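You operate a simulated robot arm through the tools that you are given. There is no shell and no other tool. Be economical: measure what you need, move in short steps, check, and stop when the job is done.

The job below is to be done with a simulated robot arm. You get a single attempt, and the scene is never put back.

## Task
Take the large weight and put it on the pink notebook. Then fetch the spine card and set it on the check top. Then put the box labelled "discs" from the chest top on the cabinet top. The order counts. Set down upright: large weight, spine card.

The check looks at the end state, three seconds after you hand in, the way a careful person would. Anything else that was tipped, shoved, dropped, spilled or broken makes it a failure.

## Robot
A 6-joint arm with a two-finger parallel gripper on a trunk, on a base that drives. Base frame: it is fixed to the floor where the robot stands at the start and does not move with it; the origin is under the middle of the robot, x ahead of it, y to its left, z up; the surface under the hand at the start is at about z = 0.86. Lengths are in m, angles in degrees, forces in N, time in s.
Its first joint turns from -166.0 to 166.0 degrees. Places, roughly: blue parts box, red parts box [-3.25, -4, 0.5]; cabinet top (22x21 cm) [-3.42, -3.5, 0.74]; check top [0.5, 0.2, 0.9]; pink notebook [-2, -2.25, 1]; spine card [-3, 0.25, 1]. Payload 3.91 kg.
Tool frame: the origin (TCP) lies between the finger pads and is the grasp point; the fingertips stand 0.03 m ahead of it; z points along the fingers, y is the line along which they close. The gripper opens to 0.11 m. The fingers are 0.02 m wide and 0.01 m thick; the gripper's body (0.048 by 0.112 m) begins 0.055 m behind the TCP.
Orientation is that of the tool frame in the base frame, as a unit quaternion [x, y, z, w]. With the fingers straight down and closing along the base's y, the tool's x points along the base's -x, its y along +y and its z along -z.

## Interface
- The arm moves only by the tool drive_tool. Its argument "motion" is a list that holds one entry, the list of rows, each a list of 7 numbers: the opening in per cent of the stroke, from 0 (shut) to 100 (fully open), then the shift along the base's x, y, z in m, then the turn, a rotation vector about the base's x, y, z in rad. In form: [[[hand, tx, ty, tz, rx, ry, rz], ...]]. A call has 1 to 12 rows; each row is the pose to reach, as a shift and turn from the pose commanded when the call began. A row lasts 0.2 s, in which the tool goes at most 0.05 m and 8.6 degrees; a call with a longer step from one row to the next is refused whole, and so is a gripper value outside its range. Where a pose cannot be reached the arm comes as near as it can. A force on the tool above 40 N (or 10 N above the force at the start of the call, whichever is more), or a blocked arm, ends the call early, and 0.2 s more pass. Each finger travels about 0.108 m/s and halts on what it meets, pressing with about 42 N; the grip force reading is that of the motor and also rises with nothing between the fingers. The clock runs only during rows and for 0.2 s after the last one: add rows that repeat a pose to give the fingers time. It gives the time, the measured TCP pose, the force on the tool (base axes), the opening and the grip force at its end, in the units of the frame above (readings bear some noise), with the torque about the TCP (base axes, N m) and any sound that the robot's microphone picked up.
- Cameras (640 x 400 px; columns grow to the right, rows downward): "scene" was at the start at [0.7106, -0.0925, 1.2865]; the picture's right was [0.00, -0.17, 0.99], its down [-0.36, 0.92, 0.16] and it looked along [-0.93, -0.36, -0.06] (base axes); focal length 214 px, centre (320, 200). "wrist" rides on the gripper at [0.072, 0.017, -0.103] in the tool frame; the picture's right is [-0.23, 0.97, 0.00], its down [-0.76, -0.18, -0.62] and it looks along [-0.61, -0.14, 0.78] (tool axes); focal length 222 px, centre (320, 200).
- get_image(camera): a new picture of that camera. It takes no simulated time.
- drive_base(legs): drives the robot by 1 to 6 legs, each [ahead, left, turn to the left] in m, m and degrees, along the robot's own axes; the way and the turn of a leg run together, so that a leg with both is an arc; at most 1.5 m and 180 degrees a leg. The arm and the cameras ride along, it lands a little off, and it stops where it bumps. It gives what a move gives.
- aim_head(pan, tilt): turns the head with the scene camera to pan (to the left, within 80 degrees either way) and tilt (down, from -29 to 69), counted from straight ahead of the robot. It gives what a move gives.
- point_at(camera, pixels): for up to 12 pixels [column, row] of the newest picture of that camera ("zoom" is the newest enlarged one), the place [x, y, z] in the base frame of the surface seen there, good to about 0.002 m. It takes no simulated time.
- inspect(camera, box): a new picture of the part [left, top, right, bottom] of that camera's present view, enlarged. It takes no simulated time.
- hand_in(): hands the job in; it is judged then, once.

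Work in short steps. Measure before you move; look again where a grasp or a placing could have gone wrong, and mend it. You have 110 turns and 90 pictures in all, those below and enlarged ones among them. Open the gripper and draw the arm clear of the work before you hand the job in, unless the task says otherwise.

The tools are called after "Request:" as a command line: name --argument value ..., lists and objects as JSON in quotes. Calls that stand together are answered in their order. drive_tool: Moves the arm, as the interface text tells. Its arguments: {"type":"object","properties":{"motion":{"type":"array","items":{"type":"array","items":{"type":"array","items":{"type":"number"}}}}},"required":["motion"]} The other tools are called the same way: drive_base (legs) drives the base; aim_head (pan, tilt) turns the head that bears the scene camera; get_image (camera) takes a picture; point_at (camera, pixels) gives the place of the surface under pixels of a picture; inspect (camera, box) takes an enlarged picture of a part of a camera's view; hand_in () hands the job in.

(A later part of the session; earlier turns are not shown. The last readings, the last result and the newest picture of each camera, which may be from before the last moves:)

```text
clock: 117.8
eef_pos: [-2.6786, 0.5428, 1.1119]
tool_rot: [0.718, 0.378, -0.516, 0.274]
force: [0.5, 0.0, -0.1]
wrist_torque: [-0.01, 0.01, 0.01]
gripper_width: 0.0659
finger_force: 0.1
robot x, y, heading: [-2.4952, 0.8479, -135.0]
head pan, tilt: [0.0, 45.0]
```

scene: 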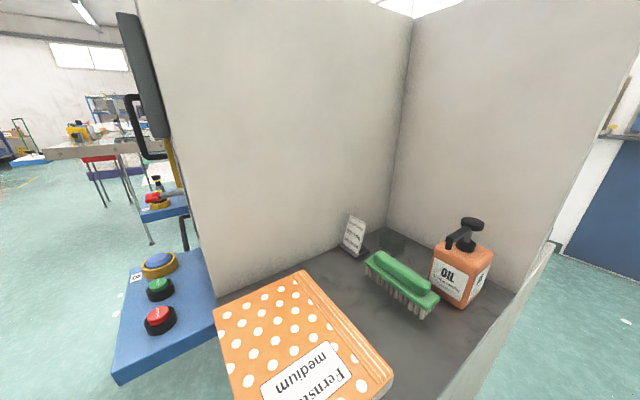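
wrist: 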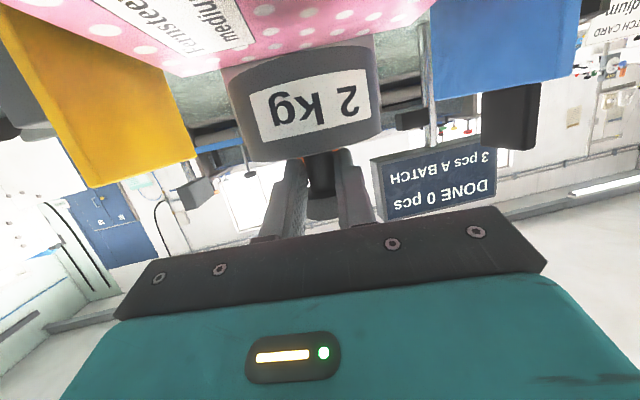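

The nozzle tip is at (−3.00,0.428,1.03), so I'll come in high and descend straight down along the card's plane. First reorient the tool (z toward (0.19,−0.64,−0.74)) while rising.

Request:
point_at --camera "zoom" --pixels '[[235, 183], [245, 188], [256, 192]]'

Request:
drive_tool --motion '[[[60, -0.01, -0.005, 0.035, 0.0653, -0.057, 0.0931], [60, -0.035, -0.02, 0.065, 0.1306, -0.114, 0.1863], [60, -0.07, -0.04, 0.09, 0.1959, -0.171, 0.2794], [60, -0.11, -0.06, 0.105, 0.2611, -0.228, 0.3726], [60, -0.15, -0.08, 0.12, 0.3264, -0.285, 0.4657], [60, -0.185, -0.1, 0.13, 0.3917, -0.342, 0.5589], [60, -0.22, -0.12, 0.13, 0.457, -0.399, 0.652], [36, -0.22, -0.12, 0.13, 0.457, -0.399, 0.652]]]'

Request:
get_image --camera "wrist"

```text
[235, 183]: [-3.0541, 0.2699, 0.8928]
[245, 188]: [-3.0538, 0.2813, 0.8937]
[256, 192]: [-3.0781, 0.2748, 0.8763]
```

```text
clock: 119.6
eef_pos: [-2.6268, 0.4375, 1.2043]
tool_rot: [0.687, 0.568, -0.401, 0.209]
force: [-0.8, -0.4, 0.4]
wrist_torque: [-0.02, 0.0, -0.02]
gripper_width: 0.0396
finger_force: 0.0
out of reach, approached as far as the arm can: row 1, 2, 3, 4, 5, 6, 7, 8
robot x, y, heading: [-2.4948, 0.8503, -135.1]
head pan, tilt: [0.0, 45.0]
```

```text
29 pictures are left
```

wrist: 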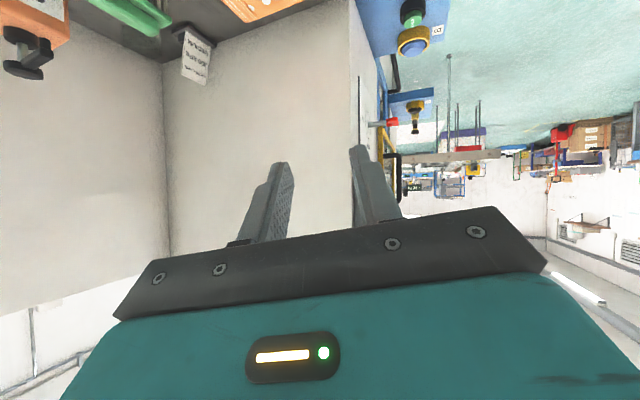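

The arm can't make that turn from here; the tool direction must be close to the arm's bearing. I turn the base 50° left and strafe so that the robot stands on the +y side of the counter, facing −y.

Request:
drive_base --legs '[[0, 0, 50], [-0.118, -0.547, 0]]'

Request:
get_image --camera "scene"

```text
clock: 125.0
eef_pos: [-2.821, 0.5527, 1.2044]
tool_rot: [0.383, 0.805, -0.276, 0.36]
force: [-0.5, -0.2, 0.1]
wrist_torque: [0.0, 0.04, 0.0]
gripper_width: 0.0398
finger_force: 0.0
robot x, y, heading: [-3.0519, 0.9206, -85.5]
head pan, tilt: [0.0, 45.0]
```

```text
28 pictures are left
```

scene: 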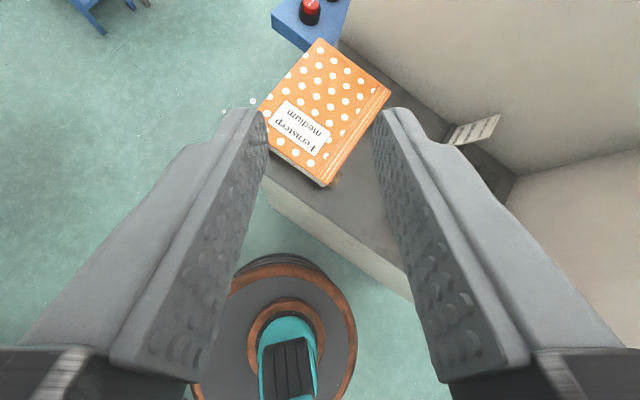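

Robot now at (−3.05,0.92) facing −y. I reorient the tool to the card-plane orientation near the present spot.

Request:
drive_tool --motion '[[[36, -0.02, 0, 0, 0.0585, -0.0558, -0.0961], [36, -0.05, -0.01, 0, 0.1171, -0.1116, -0.1922], [36, -0.08, -0.02, 0, 0.1757, -0.1673, -0.2883], [36, -0.1, -0.03, 0, 0.2342, -0.2231, -0.3844], [36, -0.12, -0.04, 0, 0.2928, -0.2789, -0.4805], [36, -0.13, -0.05, 0, 0.3513, -0.3347, -0.5766], [36, -0.13, -0.05, 0, 0.3513, -0.3347, -0.5766]]]'

```text
clock: 126.7
eef_pos: [-2.8868, 0.5366, 1.2007]
tool_rot: [0.694, 0.62, -0.18, 0.32]
force: [0.6, -0.3, 0.4]
wrist_torque: [-0.03, 0.03, 0.04]
gripper_width: 0.0396
finger_force: 0.1
out of reach, approached as far as the arm can: row 2, 3, 4, 5, 6, 7
robot x, y, heading: [-3.0509, 0.9194, -84.7]
head pan, tilt: [0.0, 45.0]
```

Orientation is essentially reached. I now move toward the hover point above the card, in steps, staying above the nozzle height.

Request:
drive_tool --motion '[[[36, -0.03, -0.03, -0.005, 0, 0, 0], [36, -0.06, -0.07, -0.01, 0, 0, 0], [36, -0.09, -0.11, -0.01, 0, 0, 0], [36, -0.11, -0.15, -0.01, 0, 0, 0], [36, -0.13, -0.19, -0.01, 0, 0, 0]]]'

Request:
get_image --camera "wrist"

Request:
get_image --camera "scene"

```text
refused: row 2 steps farther than a row can; nothing moved
```

```text
27 pictures are left
```

wrist: 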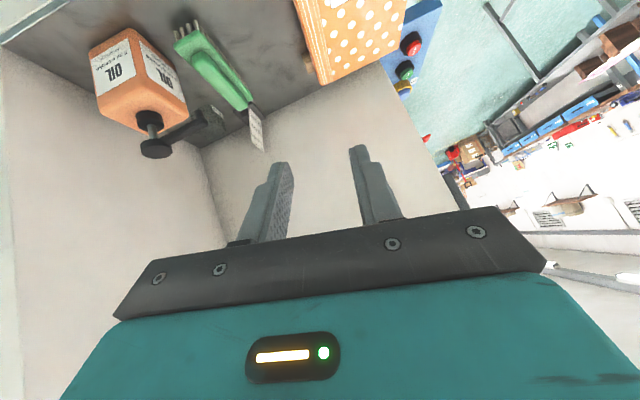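

```text
26 pictures are left
```

scene: 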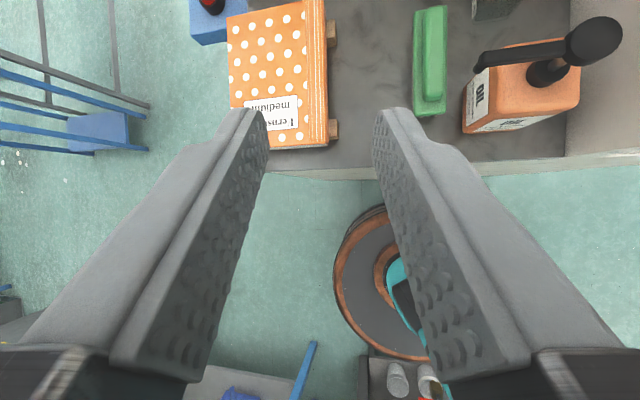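

I resend with smaller steps (≤0.045 m).

Request:
drive_tool --motion '[[[36, -0.025, -0.025, -0.005, 0, 0, 0], [36, -0.05, -0.055, -0.01, 0, 0, 0], [36, -0.075, -0.085, -0.01, 0, 0, 0], [36, -0.1, -0.115, -0.01, 0, 0, 0], [36, -0.12, -0.15, -0.01, 0, 0, 0], [36, -0.14, -0.185, -0.01, 0, 0, 0], [36, -0.155, -0.22, -0.01, 0, 0, 0]]]'

```text
clock: 128.2
eef_pos: [-2.9617, 0.3497, 1.1864]
tool_rot: [0.668, 0.641, -0.283, 0.249]
force: [0.9, 0.2, 0.1]
wrist_torque: [-0.02, 0.04, 0.0]
gripper_width: 0.0395
finger_force: 0.1
out of reach, approached as far as the arm can: row 1, 2, 3, 4, 5, 6, 7
robot x, y, heading: [-3.0509, 0.9195, -84.8]
head pan, tilt: [0.0, 45.0]
```

The roll was partly lost, likely due to a height limit. I go lower (z≈1.11 above the card) while restoring the roll.

Request:
drive_tool --motion '[[[36, -0.015, -0.025, -0.02, 0, 0, 0], [36, -0.035, -0.055, -0.04, 0.0169, -0.0704, 0.0151], [36, -0.055, -0.085, -0.055, 0.0338, -0.1408, 0.0302], [36, -0.075, -0.11, -0.065, 0.0507, -0.211, 0.0453], [36, -0.0933, -0.132, -0.076, 0.0676, -0.2815, 0.0604], [36, -0.0933, -0.132, -0.076, 0.0676, -0.2815, 0.0604]]]'

Request:
get_image --camera "wrist"

```text
clock: 129.7
eef_pos: [-3.0404, 0.2153, 1.1022]
tool_rot: [0.635, 0.676, -0.321, 0.19]
force: [-0.7, 0.6, 0.5]
wrist_torque: [0.02, 0.05, 0.02]
gripper_width: 0.0398
finger_force: 0.1
out of reach, approached as far as the arm can: row 1, 2, 3, 4, 5, 6
robot x, y, heading: [-3.0501, 0.9161, -84.8]
head pan, tilt: [0.0, 45.0]
```

```text
25 pictures are left
```

wrist: 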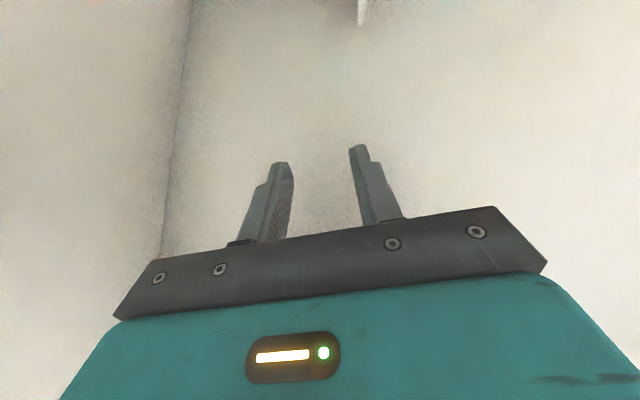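

The wrist seems caught near a singular alignment (tool nearly in line with the forearm). I back out of the recess, bring the tool steep (φ=90° in the card's plane) so the wrist can sort itself out, then tilt again.

Request:
drive_tool --motion '[[[36, 0, 0.035, 0.025, 0, 0, 0], [36, 0.005, 0.075, 0.05, 0, 0, 0], [36, 0.02, 0.115, 0.065, 0, 0, 0], [36, 0.04, 0.155, 0.075, 0, 0, 0], [36, 0.06, 0.195, 0.075, 0, 0, 0], [36, 0.07, 0.22, 0.075, 0.1245, -0.0713, 0.0053], [36, 0.075, 0.235, 0.075, 0.249, -0.1427, 0.0107], [36, 0.08, 0.25, 0.075, 0.3735, -0.214, 0.016], [36, 0.08, 0.25, 0.075, 0.498, -0.2853, 0.0213], [36, 0.08, 0.25, 0.075, 0.6225, -0.3567, 0.0267], [36, 0.08, 0.25, 0.075, 0.747, -0.428, 0.032]]]'

```text
clock: 132.1
eef_pos: [-2.9072, 0.4952, 1.1934]
tool_rot: [0.711, 0.687, -0.149, 0.017]
force: [-1.9, 2.4, 1.4]
wrist_torque: [-0.24, -0.15, 0.09]
gripper_width: 0.0398
finger_force: 0.1
out of reach, approached as far as the arm can: row 7, 8, 9, 10, 11
robot x, y, heading: [-3.048, 0.9201, -85.0]
head pan, tilt: [0.0, 45.0]
```

A small residual force shows; I look at both views.

Request:
get_image --camera "scene"

Request:
get_image --camera "wrist"

```text
24 pictures are left
```

scene: 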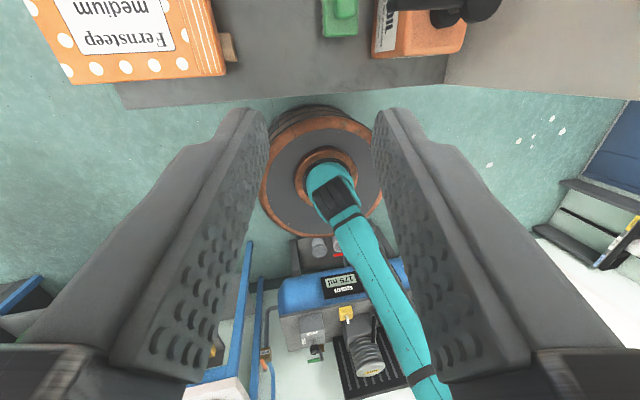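

```text
23 pictures are left
```

wrist: 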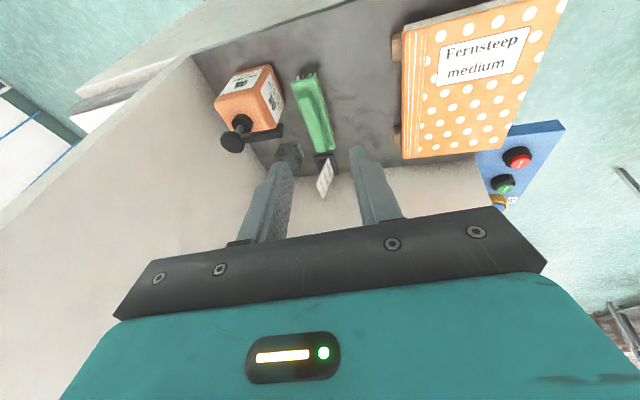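

The arm is folded with the elbow behind. The tool yaw must lag the arm bearing, so standing further west helps; I measure the back panel's free edge and the floor on that side.

Request:
point_at --camera "scene" --pixels '[[455, 75], [600, 80], [630, 90], [560, 95], [540, 240], [590, 220], [500, 200], [600, 185], [420, 300], [640, 130], [400, 270], [430, 385]]'

Request:
point_at --camera "wrist" --pixels '[[185, 60], [150, 75], [80, 110], [100, 105], [190, 110], [20, 220]]'

```text
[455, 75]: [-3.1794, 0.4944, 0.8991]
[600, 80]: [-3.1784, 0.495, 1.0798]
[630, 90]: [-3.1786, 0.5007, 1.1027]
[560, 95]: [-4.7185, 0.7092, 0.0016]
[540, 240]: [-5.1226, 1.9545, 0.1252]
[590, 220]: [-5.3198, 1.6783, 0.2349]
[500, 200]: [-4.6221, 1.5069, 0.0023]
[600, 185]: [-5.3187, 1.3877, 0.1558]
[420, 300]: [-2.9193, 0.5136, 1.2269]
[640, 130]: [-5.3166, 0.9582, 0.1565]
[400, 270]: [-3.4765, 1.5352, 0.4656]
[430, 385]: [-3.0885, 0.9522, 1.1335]
```

```text
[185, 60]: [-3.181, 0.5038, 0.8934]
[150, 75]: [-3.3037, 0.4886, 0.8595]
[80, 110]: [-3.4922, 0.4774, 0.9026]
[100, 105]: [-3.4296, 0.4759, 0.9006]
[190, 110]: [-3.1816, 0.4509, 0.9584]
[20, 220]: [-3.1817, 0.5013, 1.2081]
```

Panel edge is at y≈0.50, so I can stand at (−3.32,0.90). I turn the base 25° left first (to swing the hand clear), then shift west.

Request:
drive_base --legs '[[0, 0, 25], [-0.118, -0.244, 0]]'

```text
clock: 135.2
eef_pos: [-3.0109, 0.5761, 1.1902]
tool_rot: [0.544, 0.825, -0.142, 0.047]
force: [-0.5, -0.5, -0.4]
wrist_torque: [-0.01, 0.03, 0.0]
gripper_width: 0.0397
finger_force: 0.0
robot x, y, heading: [-3.3185, 0.8991, -60.2]
head pan, tilt: [0.0, 45.0]
```

I now turn the tool into the card-plane orientation from this stand.

Request:
drive_tool --motion '[[[36, 0.01, -0.01, 0, -0.0625, -0.0848, -0.0642], [36, 0.02, -0.02, -0.01, -0.1251, -0.1696, -0.1283], [36, 0.03, -0.04, -0.02, -0.1876, -0.2545, -0.1925], [36, 0.04, -0.05, -0.02, -0.2501, -0.3393, -0.2566], [36, 0.04, -0.06, -0.03, -0.3127, -0.4241, -0.3208], [36, 0.04, -0.07, -0.03, -0.3752, -0.5089, -0.3849], [36, 0.04, -0.07, -0.03, -0.3752, -0.5089, -0.3849]]]'

```text
clock: 136.8
eef_pos: [-2.9712, 0.5069, 1.1621]
tool_rot: [0.689, 0.629, -0.156, 0.324]
force: [-0.1, 0.0, -0.2]
wrist_torque: [0.02, -0.03, 0.02]
gripper_width: 0.0392
finger_force: 0.0
robot x, y, heading: [-3.3205, 0.9031, -60.0]
head pan, tilt: [0.0, 45.0]
```

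Reached with no limit. I move in high above the card (TCP to (−3.055,0.218,1.12)).

Request:
drive_tool --motion '[[[36, -0.01, -0.04, 0, 0, 0, 0], [36, -0.02, -0.08, 0, 0, 0, 0], [36, -0.035, -0.125, -0.005, 0, 0, 0], [36, -0.05, -0.17, -0.015, 0, 0, 0], [36, -0.065, -0.21, -0.025, 0, 0, 0], [36, -0.075, -0.25, -0.035, 0, 0, 0], [36, -0.084, -0.289, -0.042, 0, 0, 0], [36, -0.084, -0.289, -0.042, 0, 0, 0]]]'

Request:
get_image --camera "scene"

```text
clock: 138.7
eef_pos: [-3.0208, 0.2337, 1.1073]
tool_rot: [0.695, 0.617, -0.192, 0.317]
force: [-0.2, 0.1, -0.3]
wrist_torque: [0.02, -0.02, 0.04]
gripper_width: 0.0396
finger_force: 0.1
out of reach, approached as far as the arm can: row 4, 5, 6, 7, 8
robot x, y, heading: [-3.3205, 0.9002, -60.1]
head pan, tilt: [0.0, 45.0]
```

```text
22 pictures are left
```

scene: 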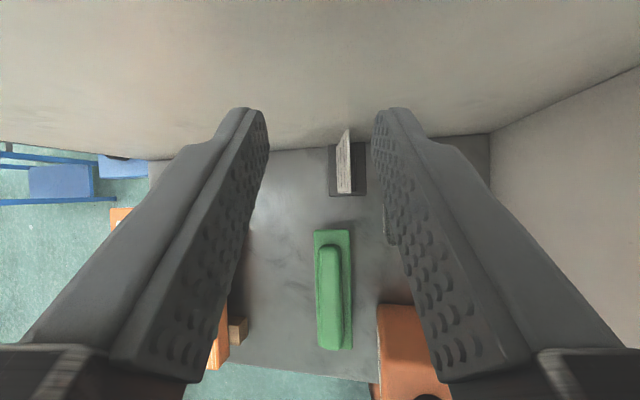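

The card (345,160) is edge-on between the fingers. I descend to just above it (z≈0.99) and re-check.

Request:
drive_tool --motion '[[[36, 0, -0.002, -0.04, 0, 0, 0], [36, 0.002, -0.005, -0.08, 0, 0, 0], [36, 0.004, -0.01, -0.11, 0, 0, 0], [36, 0.004, -0.014, -0.117, 0, 0, 0], [36, 0.004, -0.014, -0.117, 0, 0, 0]]]'

Request:
get_image --camera "scene"

Request:
get_image --camera "wrist"

```text
clock: 139.8
eef_pos: [-3.0156, 0.2196, 0.9893]
tool_rot: [0.694, 0.617, -0.192, 0.318]
force: [-0.4, 0.8, -0.2]
wrist_torque: [0.01, -0.02, 0.0]
gripper_width: 0.0395
finger_force: 0.0
robot x, y, heading: [-3.3215, 0.9011, -60.2]
head pan, tilt: [0.0, 45.0]
```

```text
21 pictures are left
```

scene: 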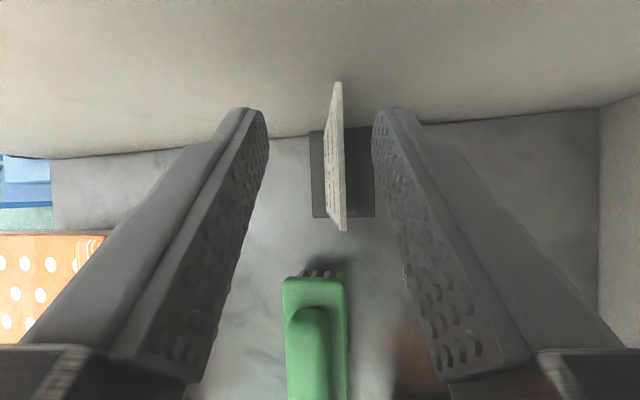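

```text
20 pictures are left
```

wrist: 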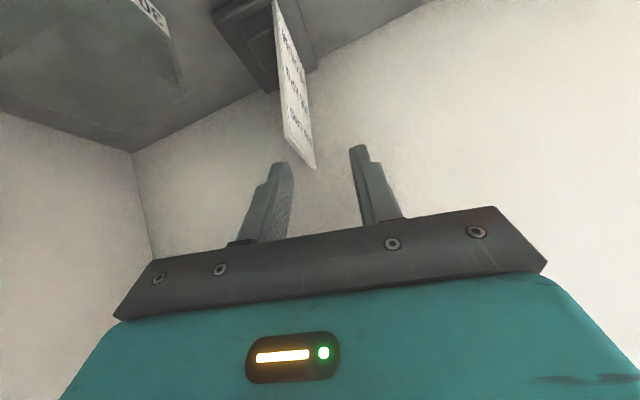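

Well aligned; the card is slightly toward the rear finger. I descend 34 mm with a 2 mm shift and close softly.

Request:
drive_tool --motion '[[[36, -0.002, 0, -0.015, 0, 0, 0], [36, -0.002, 0, -0.034, 0, 0, 0], [36, -0.002, 0, -0.034, 0, 0, 0], [20, -0.002, 0, -0.034, 0, 0, 0], [8, -0.002, 0, -0.034, 0, 0, 0], [0, -0.002, 0, -0.034, 0, 0, 0], [0, -0.002, 0, -0.034, 0, 0, 0]]]'

Request:
get_image --camera "scene"

```text
clock: 141.4
eef_pos: [-3.0179, 0.2199, 0.9569]
tool_rot: [0.695, 0.616, -0.193, 0.317]
force: [0.5, -0.2, 7.6]
wrist_torque: [-0.38, -0.39, 0.09]
gripper_width: 0.0027
finger_force: 41.7
robot x, y, heading: [-3.3211, 0.9005, -60.1]
head pan, tilt: [0.0, 45.0]
```

```text
19 pictures are left
```

scene: 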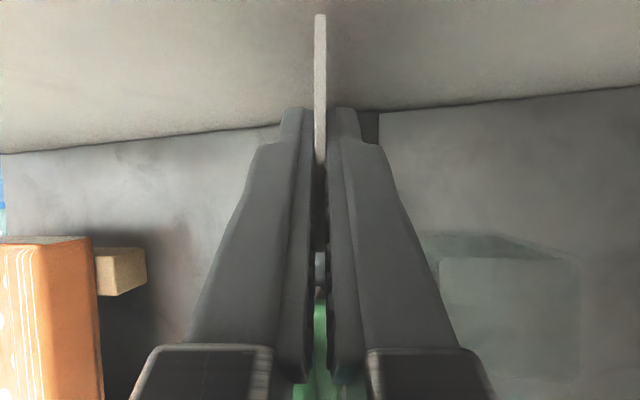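

Gripped (2.7 mm). I lift slowly straight up and then draw out in +y above the nozzle.

Request:
drive_tool --motion '[[[0, 0, 0, 0.008, 0, 0, 0], [0, 0, 0, 0.03, 0, 0, 0], [0, 0, 0, 0.06, 0, 0, 0], [0, 0, 0, 0.1, 0, 0, 0], [0, 0, 0.005, 0.14, 0, 0, 0], [0, 0, 0.005, 0.15, 0, 0, 0]]]'

Request:
get_image --camera "scene"

```text
clock: 142.8
eef_pos: [-3.0171, 0.2259, 1.1075]
tool_rot: [0.694, 0.617, -0.193, 0.318]
force: [-0.4, 0.5, -0.8]
wrist_torque: [0.01, 0.02, 0.0]
gripper_width: 0.0023
finger_force: 42.4
robot x, y, heading: [-3.3216, 0.9007, -59.8]
head pan, tilt: [0.0, 45.0]
```

```text
18 pictures are left
```

scene: 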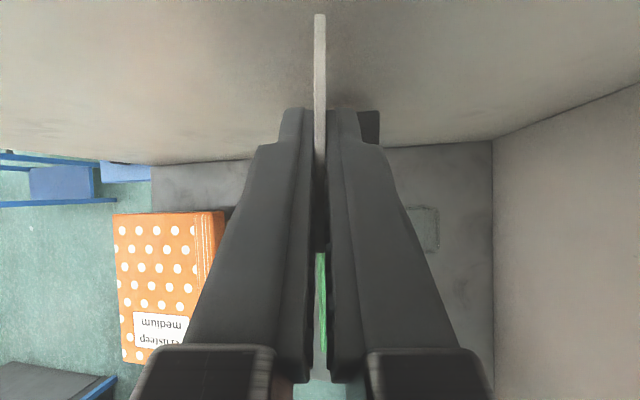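

The card is lifted. I rise a bit more and retreat out over the brush and nozzle.

Request:
drive_tool --motion '[[[0, 0.005, 0.01, 0.03, 0, 0, 0], [0, 0.01, 0.03, 0.05, 0, 0, 0], [0, 0.015, 0.07, 0.055, 0, 0, 0], [0, 0.02, 0.115, 0.055, 0, 0, 0], [0, 0.03, 0.16, 0.055, 0, 0, 0], [0, 0.035, 0.2, 0.055, 0, 0, 0], [0, 0.04, 0.24, 0.055, 0, 0, 0], [0, 0.046, 0.281, 0.055, 0, 0, 0]]]'

```text
clock: 144.7
eef_pos: [-2.9714, 0.5073, 1.1623]
tool_rot: [0.695, 0.616, -0.193, 0.318]
force: [0.7, -0.4, -0.4]
wrist_torque: [-0.02, 0.0, -0.01]
gripper_width: 0.0022
finger_force: 42.2
robot x, y, heading: [-3.3229, 0.9004, -60.0]
head pan, tilt: [0.0, 45.0]
```

The card is out. I turn the base to heading 0 (hand then points ahead, as needed for the check top) and drive east along y≈0.9.

Request:
drive_base --legs '[[0, 0, 60], [1.5, 0, 0], [1.3, 0, 0]]'

Request:
get_image --camera "wrist"

```text
clock: 161.0
eef_pos: [0.0154, 1.0742, 1.1621]
tool_rot: [0.283, 0.885, -0.004, 0.371]
force: [-0.3, -0.3, -0.3]
wrist_torque: [0.02, 0.0, 0.0]
gripper_width: 0.0023
finger_force: 41.9
robot x, y, heading: [-0.4967, 0.9583, 1.4]
head pan, tilt: [0.0, 45.0]
```

```text
17 pictures are left
```

wrist: 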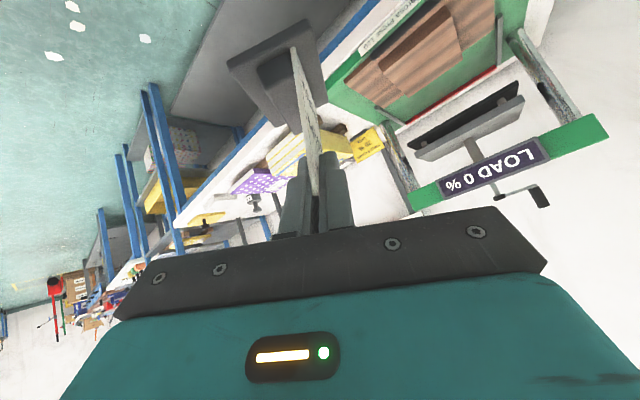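

I go forward 0.25 m, then strafe right 0.88 m to stand in front of the check top.

Request:
drive_base --legs '[[0.25, 0, -1.4], [0, -0.88, 0], [0.1, 0, 0]]'

Request:
aim_head --pan 0 --tilt 20

Request:
get_image --camera "scene"

```text
clock: 167.8
eef_pos: [0.3694, 0.1826, 1.1632]
tool_rot: [0.294, 0.881, -0.009, 0.371]
force: [-0.6, -0.8, -0.3]
wrist_torque: [0.04, 0.04, 0.01]
gripper_width: 0.0022
finger_force: 41.7
robot x, y, heading: [-0.1469, 0.08, -0.4]
head pan, tilt: [0.0, 45.0]
```

```text
clock: 168.7
eef_pos: [0.369, 0.1818, 1.1622]
tool_rot: [0.294, 0.881, -0.008, 0.371]
force: [0.2, 0.7, -0.7]
wrist_torque: [-0.01, 0.02, -0.02]
gripper_width: 0.002
finger_force: 41.6
robot x, y, heading: [-0.1475, 0.0775, 0.0]
head pan, tilt: [0.0, 20.0]
```

```text
16 pictures are left
```

scene: 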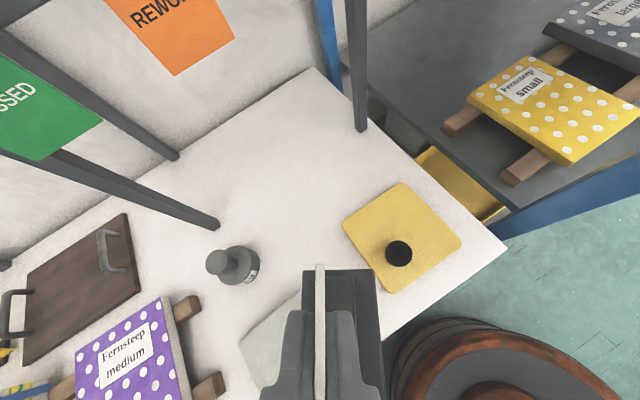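

The foot and card hang level. I lower to z≈1.03 first, then go forward over the free area at (0.50,0.195), then down to just above the top.

Request:
drive_tool --motion '[[[0, 0, 0, -0.04, 0, 0, 0], [0, 0, 0, -0.08, 0, 0, 0], [0, 0.01, 0, -0.12, 0, 0, 0], [0, 0.045, 0.004, -0.135, 0, 0, 0], [0, 0.085, 0.008, -0.14, 0, 0, 0], [0, 0.115, 0.011, -0.15, 0, 0, 0], [0, 0.131, 0.013, -0.175, 0, 0, 0], [0, 0.131, 0.013, -0.2, 0, 0, 0], [0, 0.131, 0.013, -0.205, 0, 0, 0], [0, 0.131, 0.013, -0.205, 0, 0, 0]]]'

Request:
get_image --camera "wrist"

```text
clock: 170.9
eef_pos: [0.5004, 0.1936, 0.958]
tool_rot: [0.295, 0.881, -0.009, 0.371]
force: [0.5, 0.6, -0.7]
wrist_torque: [0.0, 0.02, 0.03]
gripper_width: 0.0021
finger_force: 41.8
robot x, y, heading: [-0.1473, 0.0779, 0.0]
head pan, tilt: [0.0, 20.0]
```

```text
15 pictures are left
```

wrist: 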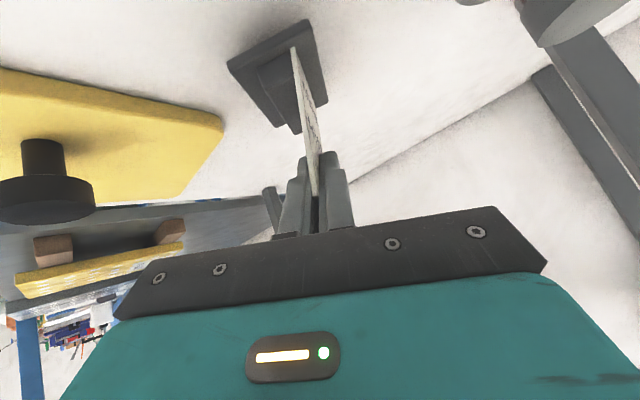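

Foot is ~1.5 cm above the top. I lower gently in 3 mm steps watching for contact.

Request:
drive_tool --motion '[[[0, 0, 0, -0.004, 0, 0, 0], [0, 0, 0, -0.008, 0, 0, 0], [0, 0, 0, -0.011, 0, 0, 0], [0, 0, 0, -0.013, 0, 0, 0], [0, 0, 0, -0.013, 0, 0, 0]]]'

```text
clock: 172.1
eef_pos: [0.502, 0.1945, 0.945]
tool_rot: [0.294, 0.881, -0.008, 0.37]
force: [-0.8, 0.2, -0.1]
wrist_torque: [-0.02, 0.03, 0.01]
gripper_width: 0.0021
finger_force: 42.5
robot x, y, heading: [-0.146, 0.0798, 0.0]
head pan, tilt: [0.0, 20.0]
```

Request:
drive_tool --motion '[[[0, 0, 0, -0.002, 0, 0, 0], [0, 0, 0, -0.0035, 0, 0, 0], [0, 0, 0, -0.0035, 0, 0, 0]]]'

Request:
inspect --camera "wrist" --box '[200, 0, 380, 160]'

```text
clock: 172.9
eef_pos: [0.5007, 0.1939, 0.9422]
tool_rot: [0.294, 0.88, -0.008, 0.372]
force: [0.6, -2.8, 16.9]
wrist_torque: [-0.2, -0.89, -0.14]
gripper_width: 0.0023
finger_force: 41.6
robot x, y, heading: [-0.1458, 0.0751, -0.2]
head pan, tilt: [0.0, 20.0]
```

```text
2.50 times, centred on (290, 80) of wrist
```

zoom: 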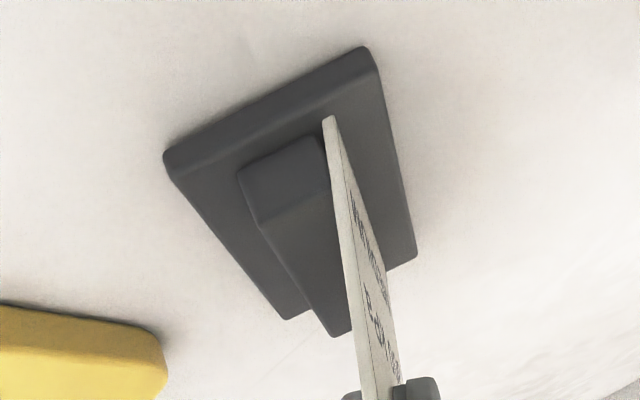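

The foot sits on the top (17 N). I relieve 0.8 mm, open, and rise straight up.

Request:
drive_tool --motion '[[[0, 0, 0, 0.0008, 0, 0, 0], [10, 0, 0, 0.0008, 0, 0, 0], [25, 0, 0, 0.0008, 0, 0, 0], [36, 0, 0, 0.0008, 0, 0, 0], [36, 0, 0, 0.0008, 0, 0, 0], [36, 0, 0, 0.02, 0, 0, 0], [36, 0, 0, 0.05, 0, 0, 0], [36, -0.01, 0, 0.08, 0, 0, 0], [36, -0.05, 0, 0.1, 0, 0, 0], [36, -0.09, 0, 0.1, 0, 0, 0], [36, -0.12, 0, 0.1, 0, 0, 0]]]'

Request:
get_image --camera "scene"

```text
clock: 175.3
eef_pos: [0.3812, 0.1947, 1.0397]
tool_rot: [0.294, 0.881, -0.008, 0.37]
force: [0.0, 0.0, -0.3]
wrist_torque: [-0.02, -0.01, -0.03]
gripper_width: 0.0399
finger_force: 0.1
robot x, y, heading: [-0.1465, 0.0812, 0.2]
head pan, tilt: [0.0, 20.0]
```

```text
13 pictures are left
```

scene: 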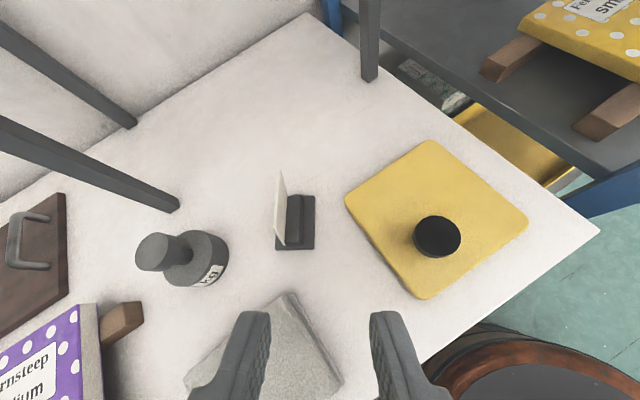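

The card stands upright on the check top. Next the "discs" box: I draw the hand in, back up, turn right and drive down the aisle toward the chest/cabinet area near (−3.3,−3.8).

Request:
drive_tool --motion '[[[60, -0.04, -0.01, 0.03, 0, 0, 0], [60, -0.08, -0.02, 0.06, 0, 0, 0], [60, -0.12, -0.04, 0.08, 0, 0, 0], [60, -0.16, -0.06, 0.08, 0, 0, 0], [60, -0.19, -0.08, 0.08, 0, 0, 0]]]'

Request:
drive_base --legs '[[-0.08, 0, 0], [0, 0, -90], [1.5, 0, 0], [1.4, 0, 0], [0, 0, -75]]'

Request:
aim_head --pan 0 --tilt -25

Request:
get_image --camera "scene"

```text
refused: row 1 steps farther than a row can; nothing moved
```

```text
clock: 178.0
eef_pos: [0.2943, -0.0586, 1.0411]
tool_rot: [0.491, 0.787, -0.094, 0.361]
force: [-7.7, 21.2, 1.3]
wrist_torque: [-1.97, -0.83, 0.37]
gripper_width: 0.0395
finger_force: 0.0
robot x, y, heading: [-0.2266, 0.0772, -27.8]
head pan, tilt: [0.0, 20.0]
stopped in leg 2: the force on the tool passed its limit at 104 N (the readings are from after the stop); the commanded pose is now the measured one
```

```text
clock: 179.1
eef_pos: [0.2948, -0.0576, 1.0409]
tool_rot: [0.49, 0.788, -0.095, 0.361]
force: [-33.1, 71.7, -42.8]
wrist_torque: [-5.37, -1.82, 1.08]
gripper_width: 0.0394
finger_force: 0.2
robot x, y, heading: [-0.2243, 0.0765, -27.8]
head pan, tilt: [0.0, -25.0]
```

```text
12 pictures are left
```

scene: 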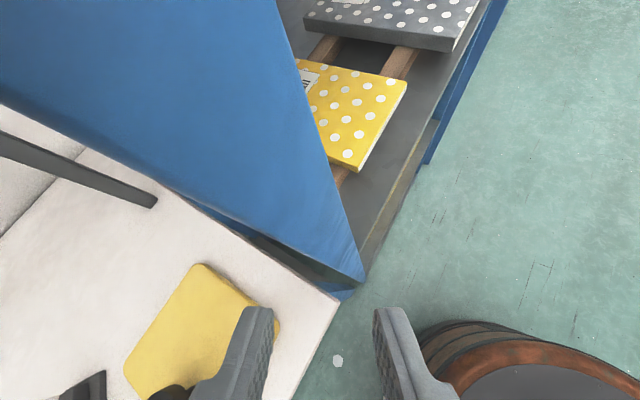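

A refused move left the hand extended and it met the blue rack post. I tuck the head first, then turn the base back left; no more chained moves.

Request:
aim_head --pan 0 --tilt 50

Request:
drive_base --legs '[[0, 0, 25]]'

```text
clock: 180.6
eef_pos: [0.2957, -0.0609, 1.0409]
tool_rot: [0.492, 0.787, -0.095, 0.36]
force: [0.2, -0.3, 1.2]
wrist_torque: [-0.01, 0.0, -0.01]
gripper_width: 0.0397
finger_force: 0.1
robot x, y, heading: [-0.2254, 0.0778, -27.8]
head pan, tilt: [0.0, 50.0]
```

```text
clock: 182.3
eef_pos: [0.3046, 0.1741, 1.0408]
tool_rot: [0.31, 0.875, -0.015, 0.372]
force: [-0.4, 0.2, 0.8]
wrist_torque: [0.0, 0.02, -0.02]
gripper_width: 0.0397
finger_force: 0.1
robot x, y, heading: [-0.2244, 0.08, -2.8]
head pan, tilt: [0.0, 50.0]
```

Free again. Now I draw the hand in with smaller steps.

Request:
drive_tool --motion '[[[50, -0.035, -0.01, 0.02, 0, 0, 0], [50, -0.07, -0.02, 0.04, 0, 0, 0], [50, -0.105, -0.03, 0.06, 0, 0, 0], [50, -0.14, -0.04, 0.07, 0, 0, 0], [50, -0.175, -0.05, 0.07, 0, 0, 0]]]'

Request:
get_image --camera "scene"

```text
clock: 183.5
eef_pos: [0.1289, 0.1258, 1.1103]
tool_rot: [0.309, 0.875, -0.015, 0.372]
force: [1.7, 0.0, -0.6]
wrist_torque: [-0.04, 0.04, -0.01]
gripper_width: 0.0551
finger_force: 0.0
robot x, y, heading: [-0.2261, 0.0806, -2.7]
head pan, tilt: [0.0, 50.0]
```

```text
11 pictures are left
```

scene: 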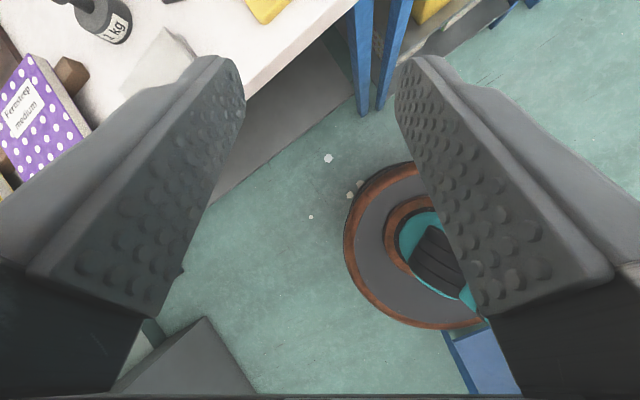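

Hand radius is now 0.36 m. I turn right 87° and drive down the aisle, then check the reading.

Request:
drive_base --legs '[[0, 0, -87], [1.5, 0, 0], [1.4, 0, 0], [0, 0, -65]]'

```text
clock: 204.0
eef_pos: [-0.4891, -3.0194, 1.112]
tool_rot: [0.923, -0.095, -0.365, 0.073]
force: [-0.2, 0.1, 0.5]
wrist_torque: [0.0, -0.01, 0.01]
gripper_width: 0.055
finger_force: 0.1
robot x, y, heading: [-0.1937, -2.8164, -155.5]
head pan, tilt: [0.0, 50.0]
```

Arrived at (−0.19,−2.82). I raise the head and look toward the chest and cabinet.

Request:
aim_head --pan 0 --tilt -29

Request:
get_image --camera "scene"

```text
clock: 205.5
eef_pos: [-0.4875, -3.0194, 1.1117]
tool_rot: [0.923, -0.096, -0.364, 0.074]
force: [-0.5, -0.1, 0.5]
wrist_torque: [-0.01, 0.01, -0.02]
gripper_width: 0.0549
finger_force: 0.0
robot x, y, heading: [-0.1929, -2.8201, -155.9]
head pan, tilt: [0.0, -28.6]
```

```text
10 pictures are left
```

scene: 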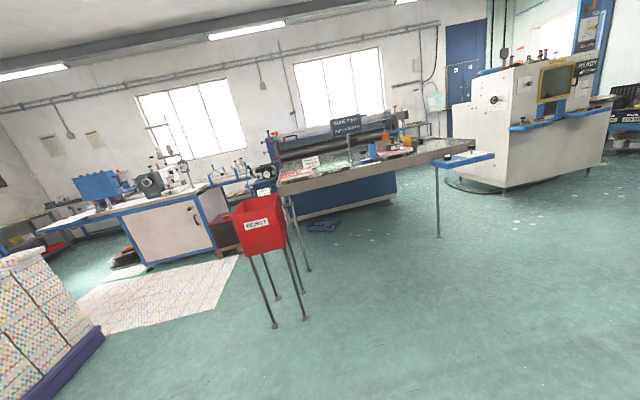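

I measure points around the dark chest behind the red bin and the desk to map that corner.

Request:
point_at --camera "scene" --pixels '[[222, 238], [235, 190], [165, 230], [215, 185], [250, 175], [130, 268], [185, 290], [80, 350], [215, 255], [262, 190], [95, 330], [275, 325]]'

Request:
inspect --camera "scene" --box '[140, 140, 320, 270]'

```text
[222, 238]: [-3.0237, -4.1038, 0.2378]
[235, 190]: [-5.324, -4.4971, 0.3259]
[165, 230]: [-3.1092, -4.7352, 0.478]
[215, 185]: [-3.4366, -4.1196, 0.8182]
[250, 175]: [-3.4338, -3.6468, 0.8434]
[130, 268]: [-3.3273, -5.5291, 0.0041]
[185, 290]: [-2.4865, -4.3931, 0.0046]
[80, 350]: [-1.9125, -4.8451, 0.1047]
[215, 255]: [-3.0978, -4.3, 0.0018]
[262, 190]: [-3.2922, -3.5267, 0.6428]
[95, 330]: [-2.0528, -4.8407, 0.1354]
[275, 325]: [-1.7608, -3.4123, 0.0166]
```

```text
3.08 times, centred on (230, 205) of scene
```

zoom: 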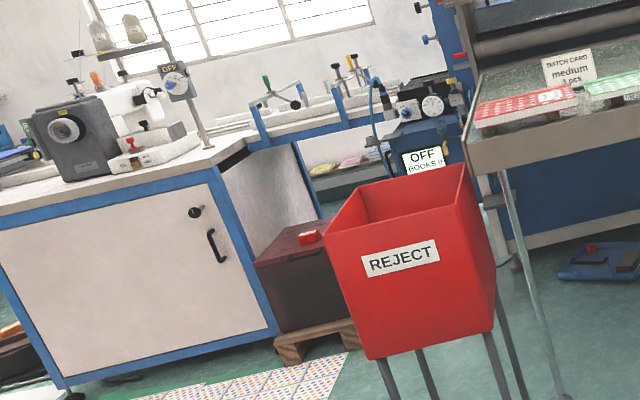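

The red box sits on the dark chest (≈(−3.1,−4.1), top ≈0.48); the small control cabinet "OFF / BOOKS 0" is at (−3.3,−3.53). I drive around the red bin toward them.

Request:
drive_base --legs '[[0, 0, -24.1], [1.05, 1.05, 0], [0.85, 0.03, 0]]'

Request:
aim_head --pan 0 --tilt -10

Request:
get_image --camera "scene"

```text
clock: 218.3
eef_pos: [-2.4421, -3.962, 1.1117]
tool_rot: [0.882, -0.288, -0.372, -0.006]
force: [0.4, -0.1, 0.5]
wrist_torque: [0.01, 0.02, 0.0]
gripper_width: 0.0548
finger_force: 0.0
robot x, y, heading: [-2.0883, -3.8985, -179.9]
head pan, tilt: [0.0, -28.6]
```

```text
clock: 219.1
eef_pos: [-2.4419, -3.9632, 1.1111]
tool_rot: [0.883, -0.288, -0.372, -0.005]
force: [-0.8, -0.4, 0.1]
wrist_torque: [0.0, 0.02, -0.03]
gripper_width: 0.0553
finger_force: 0.2
robot x, y, heading: [-2.0861, -3.9, -179.8]
head pan, tilt: [0.0, -10.0]
```

```text
8 pictures are left
```

scene: 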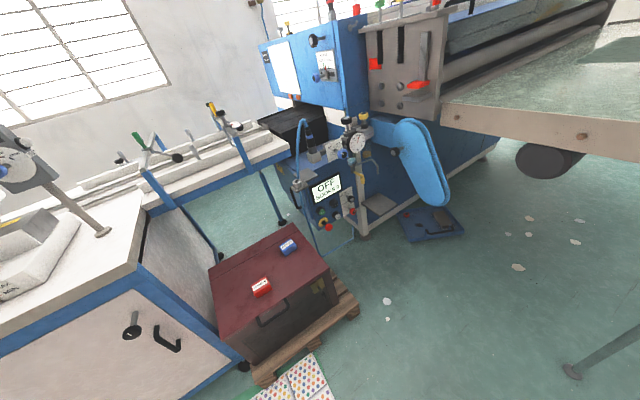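

Two small boxes stand on the chest: red (260,288) and blue (288,247). I enlarge to read the labels and see the cabinet top.

Request:
inspect --camera "scene" --box '[230, 100, 390, 310]'

Request:
point_at --camera "scene" --pixels '[[260, 284], [288, 243], [300, 240], [220, 300], [325, 270], [295, 125], [320, 170], [350, 140], [300, 165], [325, 190], [230, 370], [340, 165]]'

```text
1.90 times, centred on (310, 205) of scene
```

zoom: 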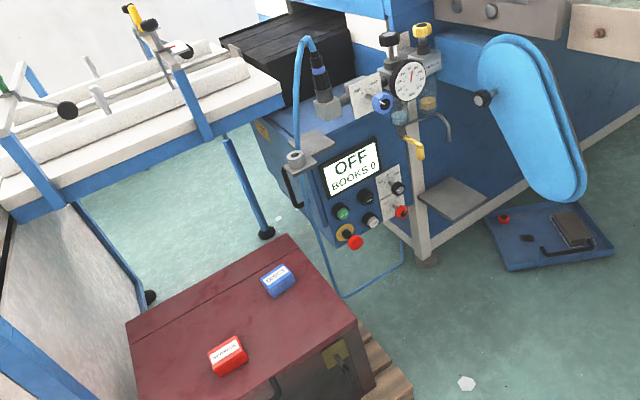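

```text
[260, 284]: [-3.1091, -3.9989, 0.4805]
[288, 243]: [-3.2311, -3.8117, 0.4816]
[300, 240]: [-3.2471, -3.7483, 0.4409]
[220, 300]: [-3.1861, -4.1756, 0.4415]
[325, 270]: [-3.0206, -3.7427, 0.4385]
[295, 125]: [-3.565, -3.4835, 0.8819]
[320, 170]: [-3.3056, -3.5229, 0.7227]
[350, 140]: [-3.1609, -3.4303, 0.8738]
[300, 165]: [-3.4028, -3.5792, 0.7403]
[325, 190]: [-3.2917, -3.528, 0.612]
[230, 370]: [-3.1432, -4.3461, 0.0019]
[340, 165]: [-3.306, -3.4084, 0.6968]
```

I enlarge the boxes' labels, and measure the cabinet top from the previous zoom's positions.

Request:
point_at --camera "zoom" --pixels '[[285, 118], [262, 112], [300, 130], [335, 125], [350, 118], [320, 110], [325, 85], [365, 90], [265, 130], [300, 155], [345, 140], [278, 105]]'

Request:
inspect --camera "scene" --box '[240, 230, 310, 305]'

```text
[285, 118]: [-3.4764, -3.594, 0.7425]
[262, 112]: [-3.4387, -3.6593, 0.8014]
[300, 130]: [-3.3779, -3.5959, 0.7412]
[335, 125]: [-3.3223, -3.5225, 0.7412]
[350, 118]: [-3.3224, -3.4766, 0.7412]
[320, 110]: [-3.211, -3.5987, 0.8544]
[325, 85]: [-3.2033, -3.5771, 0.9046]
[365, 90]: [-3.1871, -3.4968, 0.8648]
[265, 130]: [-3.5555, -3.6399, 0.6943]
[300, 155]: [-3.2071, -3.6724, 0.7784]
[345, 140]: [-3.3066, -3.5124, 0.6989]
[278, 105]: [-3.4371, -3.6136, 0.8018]
```

```text
5.33 times, centred on (275, 268) of scene
```

zoom: 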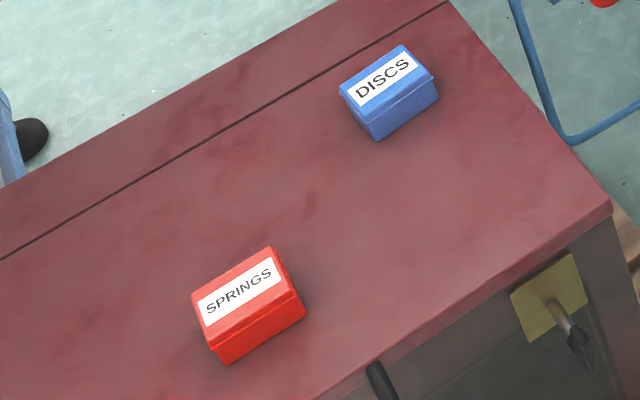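

Blue box is "DISCS". I measure its corners and the machine parts around the cabinet top.

Request:
point_at --camera "zoom" --pixels '[[344, 92], [402, 49], [432, 76], [374, 108], [388, 78], [378, 135], [436, 98], [200, 200]]'

Request:
point_at --camera "scene" --pixels '[[285, 70], [345, 70], [310, 100], [265, 60], [290, 110], [320, 130], [362, 120], [400, 80], [262, 125], [280, 145], [250, 150], [330, 150]]'

```text
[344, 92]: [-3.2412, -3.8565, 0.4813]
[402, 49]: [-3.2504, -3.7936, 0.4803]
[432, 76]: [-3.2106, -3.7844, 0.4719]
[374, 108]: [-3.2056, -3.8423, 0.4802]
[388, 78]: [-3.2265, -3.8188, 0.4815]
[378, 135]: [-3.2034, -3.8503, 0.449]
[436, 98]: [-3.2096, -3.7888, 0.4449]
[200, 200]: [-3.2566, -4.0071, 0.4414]
```

```text
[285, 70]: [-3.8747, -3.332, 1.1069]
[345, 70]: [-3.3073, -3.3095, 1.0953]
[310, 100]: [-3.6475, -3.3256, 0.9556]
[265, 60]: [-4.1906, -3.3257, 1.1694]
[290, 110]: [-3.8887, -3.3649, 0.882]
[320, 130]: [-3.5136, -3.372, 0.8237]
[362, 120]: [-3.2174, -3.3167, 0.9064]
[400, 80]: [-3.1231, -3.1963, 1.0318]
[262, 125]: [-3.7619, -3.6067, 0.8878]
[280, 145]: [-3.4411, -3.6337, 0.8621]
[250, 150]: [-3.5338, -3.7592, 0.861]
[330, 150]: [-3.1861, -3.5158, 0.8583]
```

Box centre ≈(−3.227,−3.819), 63×40×40 mm, long side roughly along y. I check the floor items (pedal tray, sheet, pallet) before moving closer.

Request:
point_at --camera "scene" --pixels '[[405, 240], [464, 235], [358, 310], [265, 380], [318, 355], [330, 390], [335, 290], [572, 372], [362, 235]]'

Request:
aim_head --pan 0 --tilt 30

```text
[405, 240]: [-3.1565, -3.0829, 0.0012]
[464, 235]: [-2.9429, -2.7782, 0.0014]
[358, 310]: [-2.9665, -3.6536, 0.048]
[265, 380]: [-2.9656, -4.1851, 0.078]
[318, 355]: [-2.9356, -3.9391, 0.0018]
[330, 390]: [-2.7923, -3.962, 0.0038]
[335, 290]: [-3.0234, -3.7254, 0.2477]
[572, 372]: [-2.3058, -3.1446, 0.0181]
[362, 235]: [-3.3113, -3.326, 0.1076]
```

```text
clock: 220.2
eef_pos: [-2.4403, -3.9625, 1.1113]
tool_rot: [0.882, -0.287, -0.373, -0.005]
force: [-0.2, 0.3, 1.1]
wrist_torque: [-0.02, 0.02, -0.03]
gripper_width: 0.0551
finger_force: 0.1
robot x, y, heading: [-2.09, -3.9007, -179.7]
head pan, tilt: [0.0, 30.0]
```

Robot can stand at (−2.57,−3.63). I drive there.

Request:
drive_base --legs '[[0.48, -0.27, 0]]'

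```text
clock: 223.3
eef_pos: [-2.922, -3.6949, 1.1108]
tool_rot: [0.883, -0.286, -0.372, -0.004]
force: [-0.9, -0.1, 0.3]
wrist_torque: [-0.01, -0.02, -0.03]
gripper_width: 0.0552
finger_force: 0.1
robot x, y, heading: [-2.5657, -3.6327, -179.8]
head pan, tilt: [0.0, 30.0]
```

I bring the tool vertical (closing along the box's long side) while shifting toward the chest at safe height.

Request:
drive_tool --motion '[[[80, -0.005, 0, -0.01, 0.0058, -0.0975, 0.0923], [100, -0.01, -0.005, -0.02, 0.0116, -0.1949, 0.1846], [100, -0.015, -0.01, -0.03, 0.0174, -0.2924, 0.2769], [100, -0.02, -0.015, -0.04, 0.0233, -0.3899, 0.3693], [100, -0.03, -0.02, -0.05, 0.0291, -0.4873, 0.4616], [100, -0.04, -0.03, -0.06, 0.0349, -0.5848, 0.5539], [100, -0.06, -0.04, -0.06, 0.0407, -0.6822, 0.6462], [100, -0.08, -0.05, -0.06, 0.0465, -0.7797, 0.7385]]]'

```text
clock: 225.1
eef_pos: [-3.0017, -3.7448, 1.0507]
tool_rot: [0.987, 0.073, -0.052, -0.131]
force: [0.5, -0.1, -0.4]
wrist_torque: [-0.03, 0.06, 0.01]
gripper_width: 0.11
finger_force: 0.0
out of reach, approached as far as the arm can: row 4, 5, 6, 7, 8
robot x, y, heading: [-2.5665, -3.6317, -179.8]
head pan, tilt: [0.0, 30.0]
```

A 16° residual tilt remains from a joint limit; I continue to above the box, lower down, with the rest of the rotation.

Request:
drive_tool --motion '[[[100, -0.02, -0.015, -0.03, 0, 0, 0], [100, -0.045, -0.03, -0.06, -0.03, -0.015, 0], [100, -0.07, -0.045, -0.095, -0.06, -0.03, 0], [100, -0.1, -0.06, -0.125, -0.1, -0.05, 0], [100, -0.13, -0.07, -0.16, -0.14, -0.07, 0], [100, -0.16, -0.074, -0.195, -0.18, -0.09, 0], [100, -0.185, -0.074, -0.23, -0.22, -0.107, 0], [100, -0.205, -0.074, -0.265, -0.2544, -0.1235, 0], [100, -0.225, -0.074, -0.3, -0.2544, -0.1235, 0], [100, -0.225, -0.074, -0.3, -0.2544, -0.1235, 0]]]'

Request:
get_image --camera "wrist"

```text
clock: 227.3
eef_pos: [-3.2142, -3.817, 0.7339]
tool_rot: [0.991, 0.075, -0.053, -0.1]
force: [-0.3, -0.2, -0.4]
wrist_torque: [0.01, -0.01, 0.0]
gripper_width: 0.11
finger_force: 0.0
out of reach, approached as far as the arm can: row 3, 4, 5, 6, 7, 8, 9, 10
robot x, y, heading: [-2.5707, -3.63, -179.7]
head pan, tilt: [0.0, 30.0]
```

```text
5 pictures are left
```

wrist: 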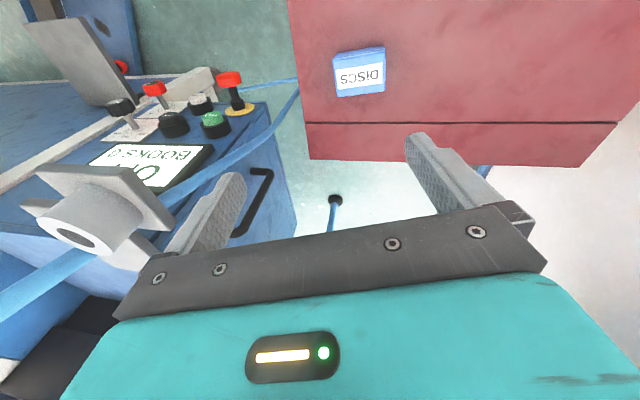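

The wrist can't tilt to that side in this branch, so I use a grip whose unavoidable ~17° lean lies along the box's long side: closing on the short sides. I tuck the head and rotate the tool −90° slightly away from the cabinet's hose bracket.

Request:
aim_head --pan 0 --tilt 50

Request:
drive_tool --motion '[[[100, 0.03, -0.02, 0.01, 0, 0, 0], [100, 0.06, -0.04, 0.02, -0.0044, 0.0289, -0.1392], [100, 0.09, -0.06, 0.03, -0.0089, 0.0577, -0.2783], [100, 0.09, -0.06, 0.03, -0.0133, 0.0866, -0.4175], [100, 0.09, -0.06, 0.03, -0.0178, 0.1155, -0.5567], [100, 0.09, -0.06, 0.03, -0.0222, 0.1444, -0.6958], [100, 0.09, -0.06, 0.03, -0.0267, 0.1732, -0.835], [100, 0.09, -0.06, 0.03, -0.0311, 0.2021, -0.9741], [100, 0.09, -0.06, 0.03, -0.0356, 0.231, -1.1133], [100, 0.09, -0.06, 0.03, -0.04, 0.2599, -1.2525], [100, 0.09, -0.06, 0.03, -0.0445, 0.2887, -1.3916], [100, 0.09, -0.06, 0.03, -0.0489, 0.3176, -1.5308]]]'

```text
clock: 228.2
eef_pos: [-3.2133, -3.8167, 0.7333]
tool_rot: [0.991, 0.075, -0.053, -0.099]
force: [0.3, 0.4, -0.2]
wrist_torque: [0.01, 0.0, 0.03]
gripper_width: 0.1098
finger_force: 0.0
robot x, y, heading: [-2.567, -3.6351, -179.8]
head pan, tilt: [0.0, 50.0]
```

```text
clock: 230.8
eef_pos: [-3.1238, -3.8787, 0.7634]
tool_rot: [0.748, -0.647, -0.112, -0.096]
force: [0.1, -0.3, -0.4]
wrist_torque: [-0.02, -0.01, -0.01]
gripper_width: 0.1098
finger_force: 0.0
robot x, y, heading: [-2.5718, -3.6304, -179.7]
head pan, tilt: [0.0, 50.0]
```

Orientation reached. I move above the box and descend to TCP z≈0.53, then look.

Request:
drive_tool --motion '[[[100, -0.03, 0.015, -0.03, 0, 0, 0], [100, -0.06, 0.03, -0.06, 0, 0, 0], [100, -0.085, 0.045, -0.095, 0, 0, 0], [100, -0.103, 0.056, -0.13, 0, 0, 0], [100, -0.103, 0.056, -0.17, 0, 0, 0], [100, -0.103, 0.056, -0.205, 0, 0, 0], [100, -0.103, 0.056, -0.23, 0, 0, 0], [100, -0.103, 0.056, -0.23, 0, 0, 0]]]'

Request:
get_image --camera "scene"

```text
clock: 232.6
eef_pos: [-3.2284, -3.8193, 0.5339]
tool_rot: [0.749, -0.646, -0.111, -0.096]
force: [0.6, 0.2, 0.1]
wrist_torque: [0.02, -0.03, 0.02]
gripper_width: 0.11
finger_force: 0.0
robot x, y, heading: [-2.5702, -3.6327, -179.4]
head pan, tilt: [0.0, 50.0]
```

```text
4 pictures are left
```

scene: 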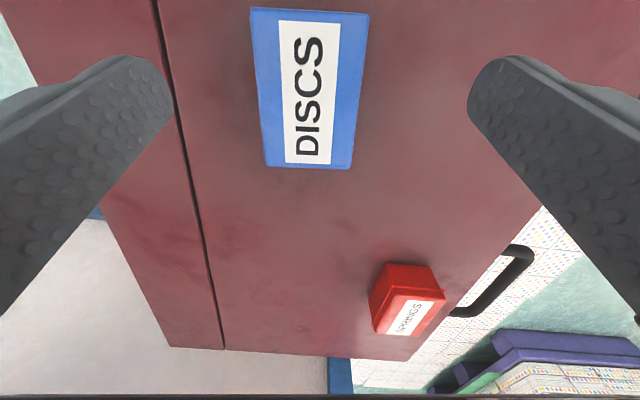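

The DISCS box is between the fingers and aligned. I verify its corner positions.

Request:
point_at --camera "scene" --pixels '[[256, 14], [364, 18], [268, 158], [348, 160], [310, 90]]'

```text
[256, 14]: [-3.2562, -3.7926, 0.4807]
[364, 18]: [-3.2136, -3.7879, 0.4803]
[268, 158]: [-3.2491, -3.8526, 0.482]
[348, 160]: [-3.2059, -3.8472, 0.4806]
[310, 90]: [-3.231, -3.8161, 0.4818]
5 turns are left
```

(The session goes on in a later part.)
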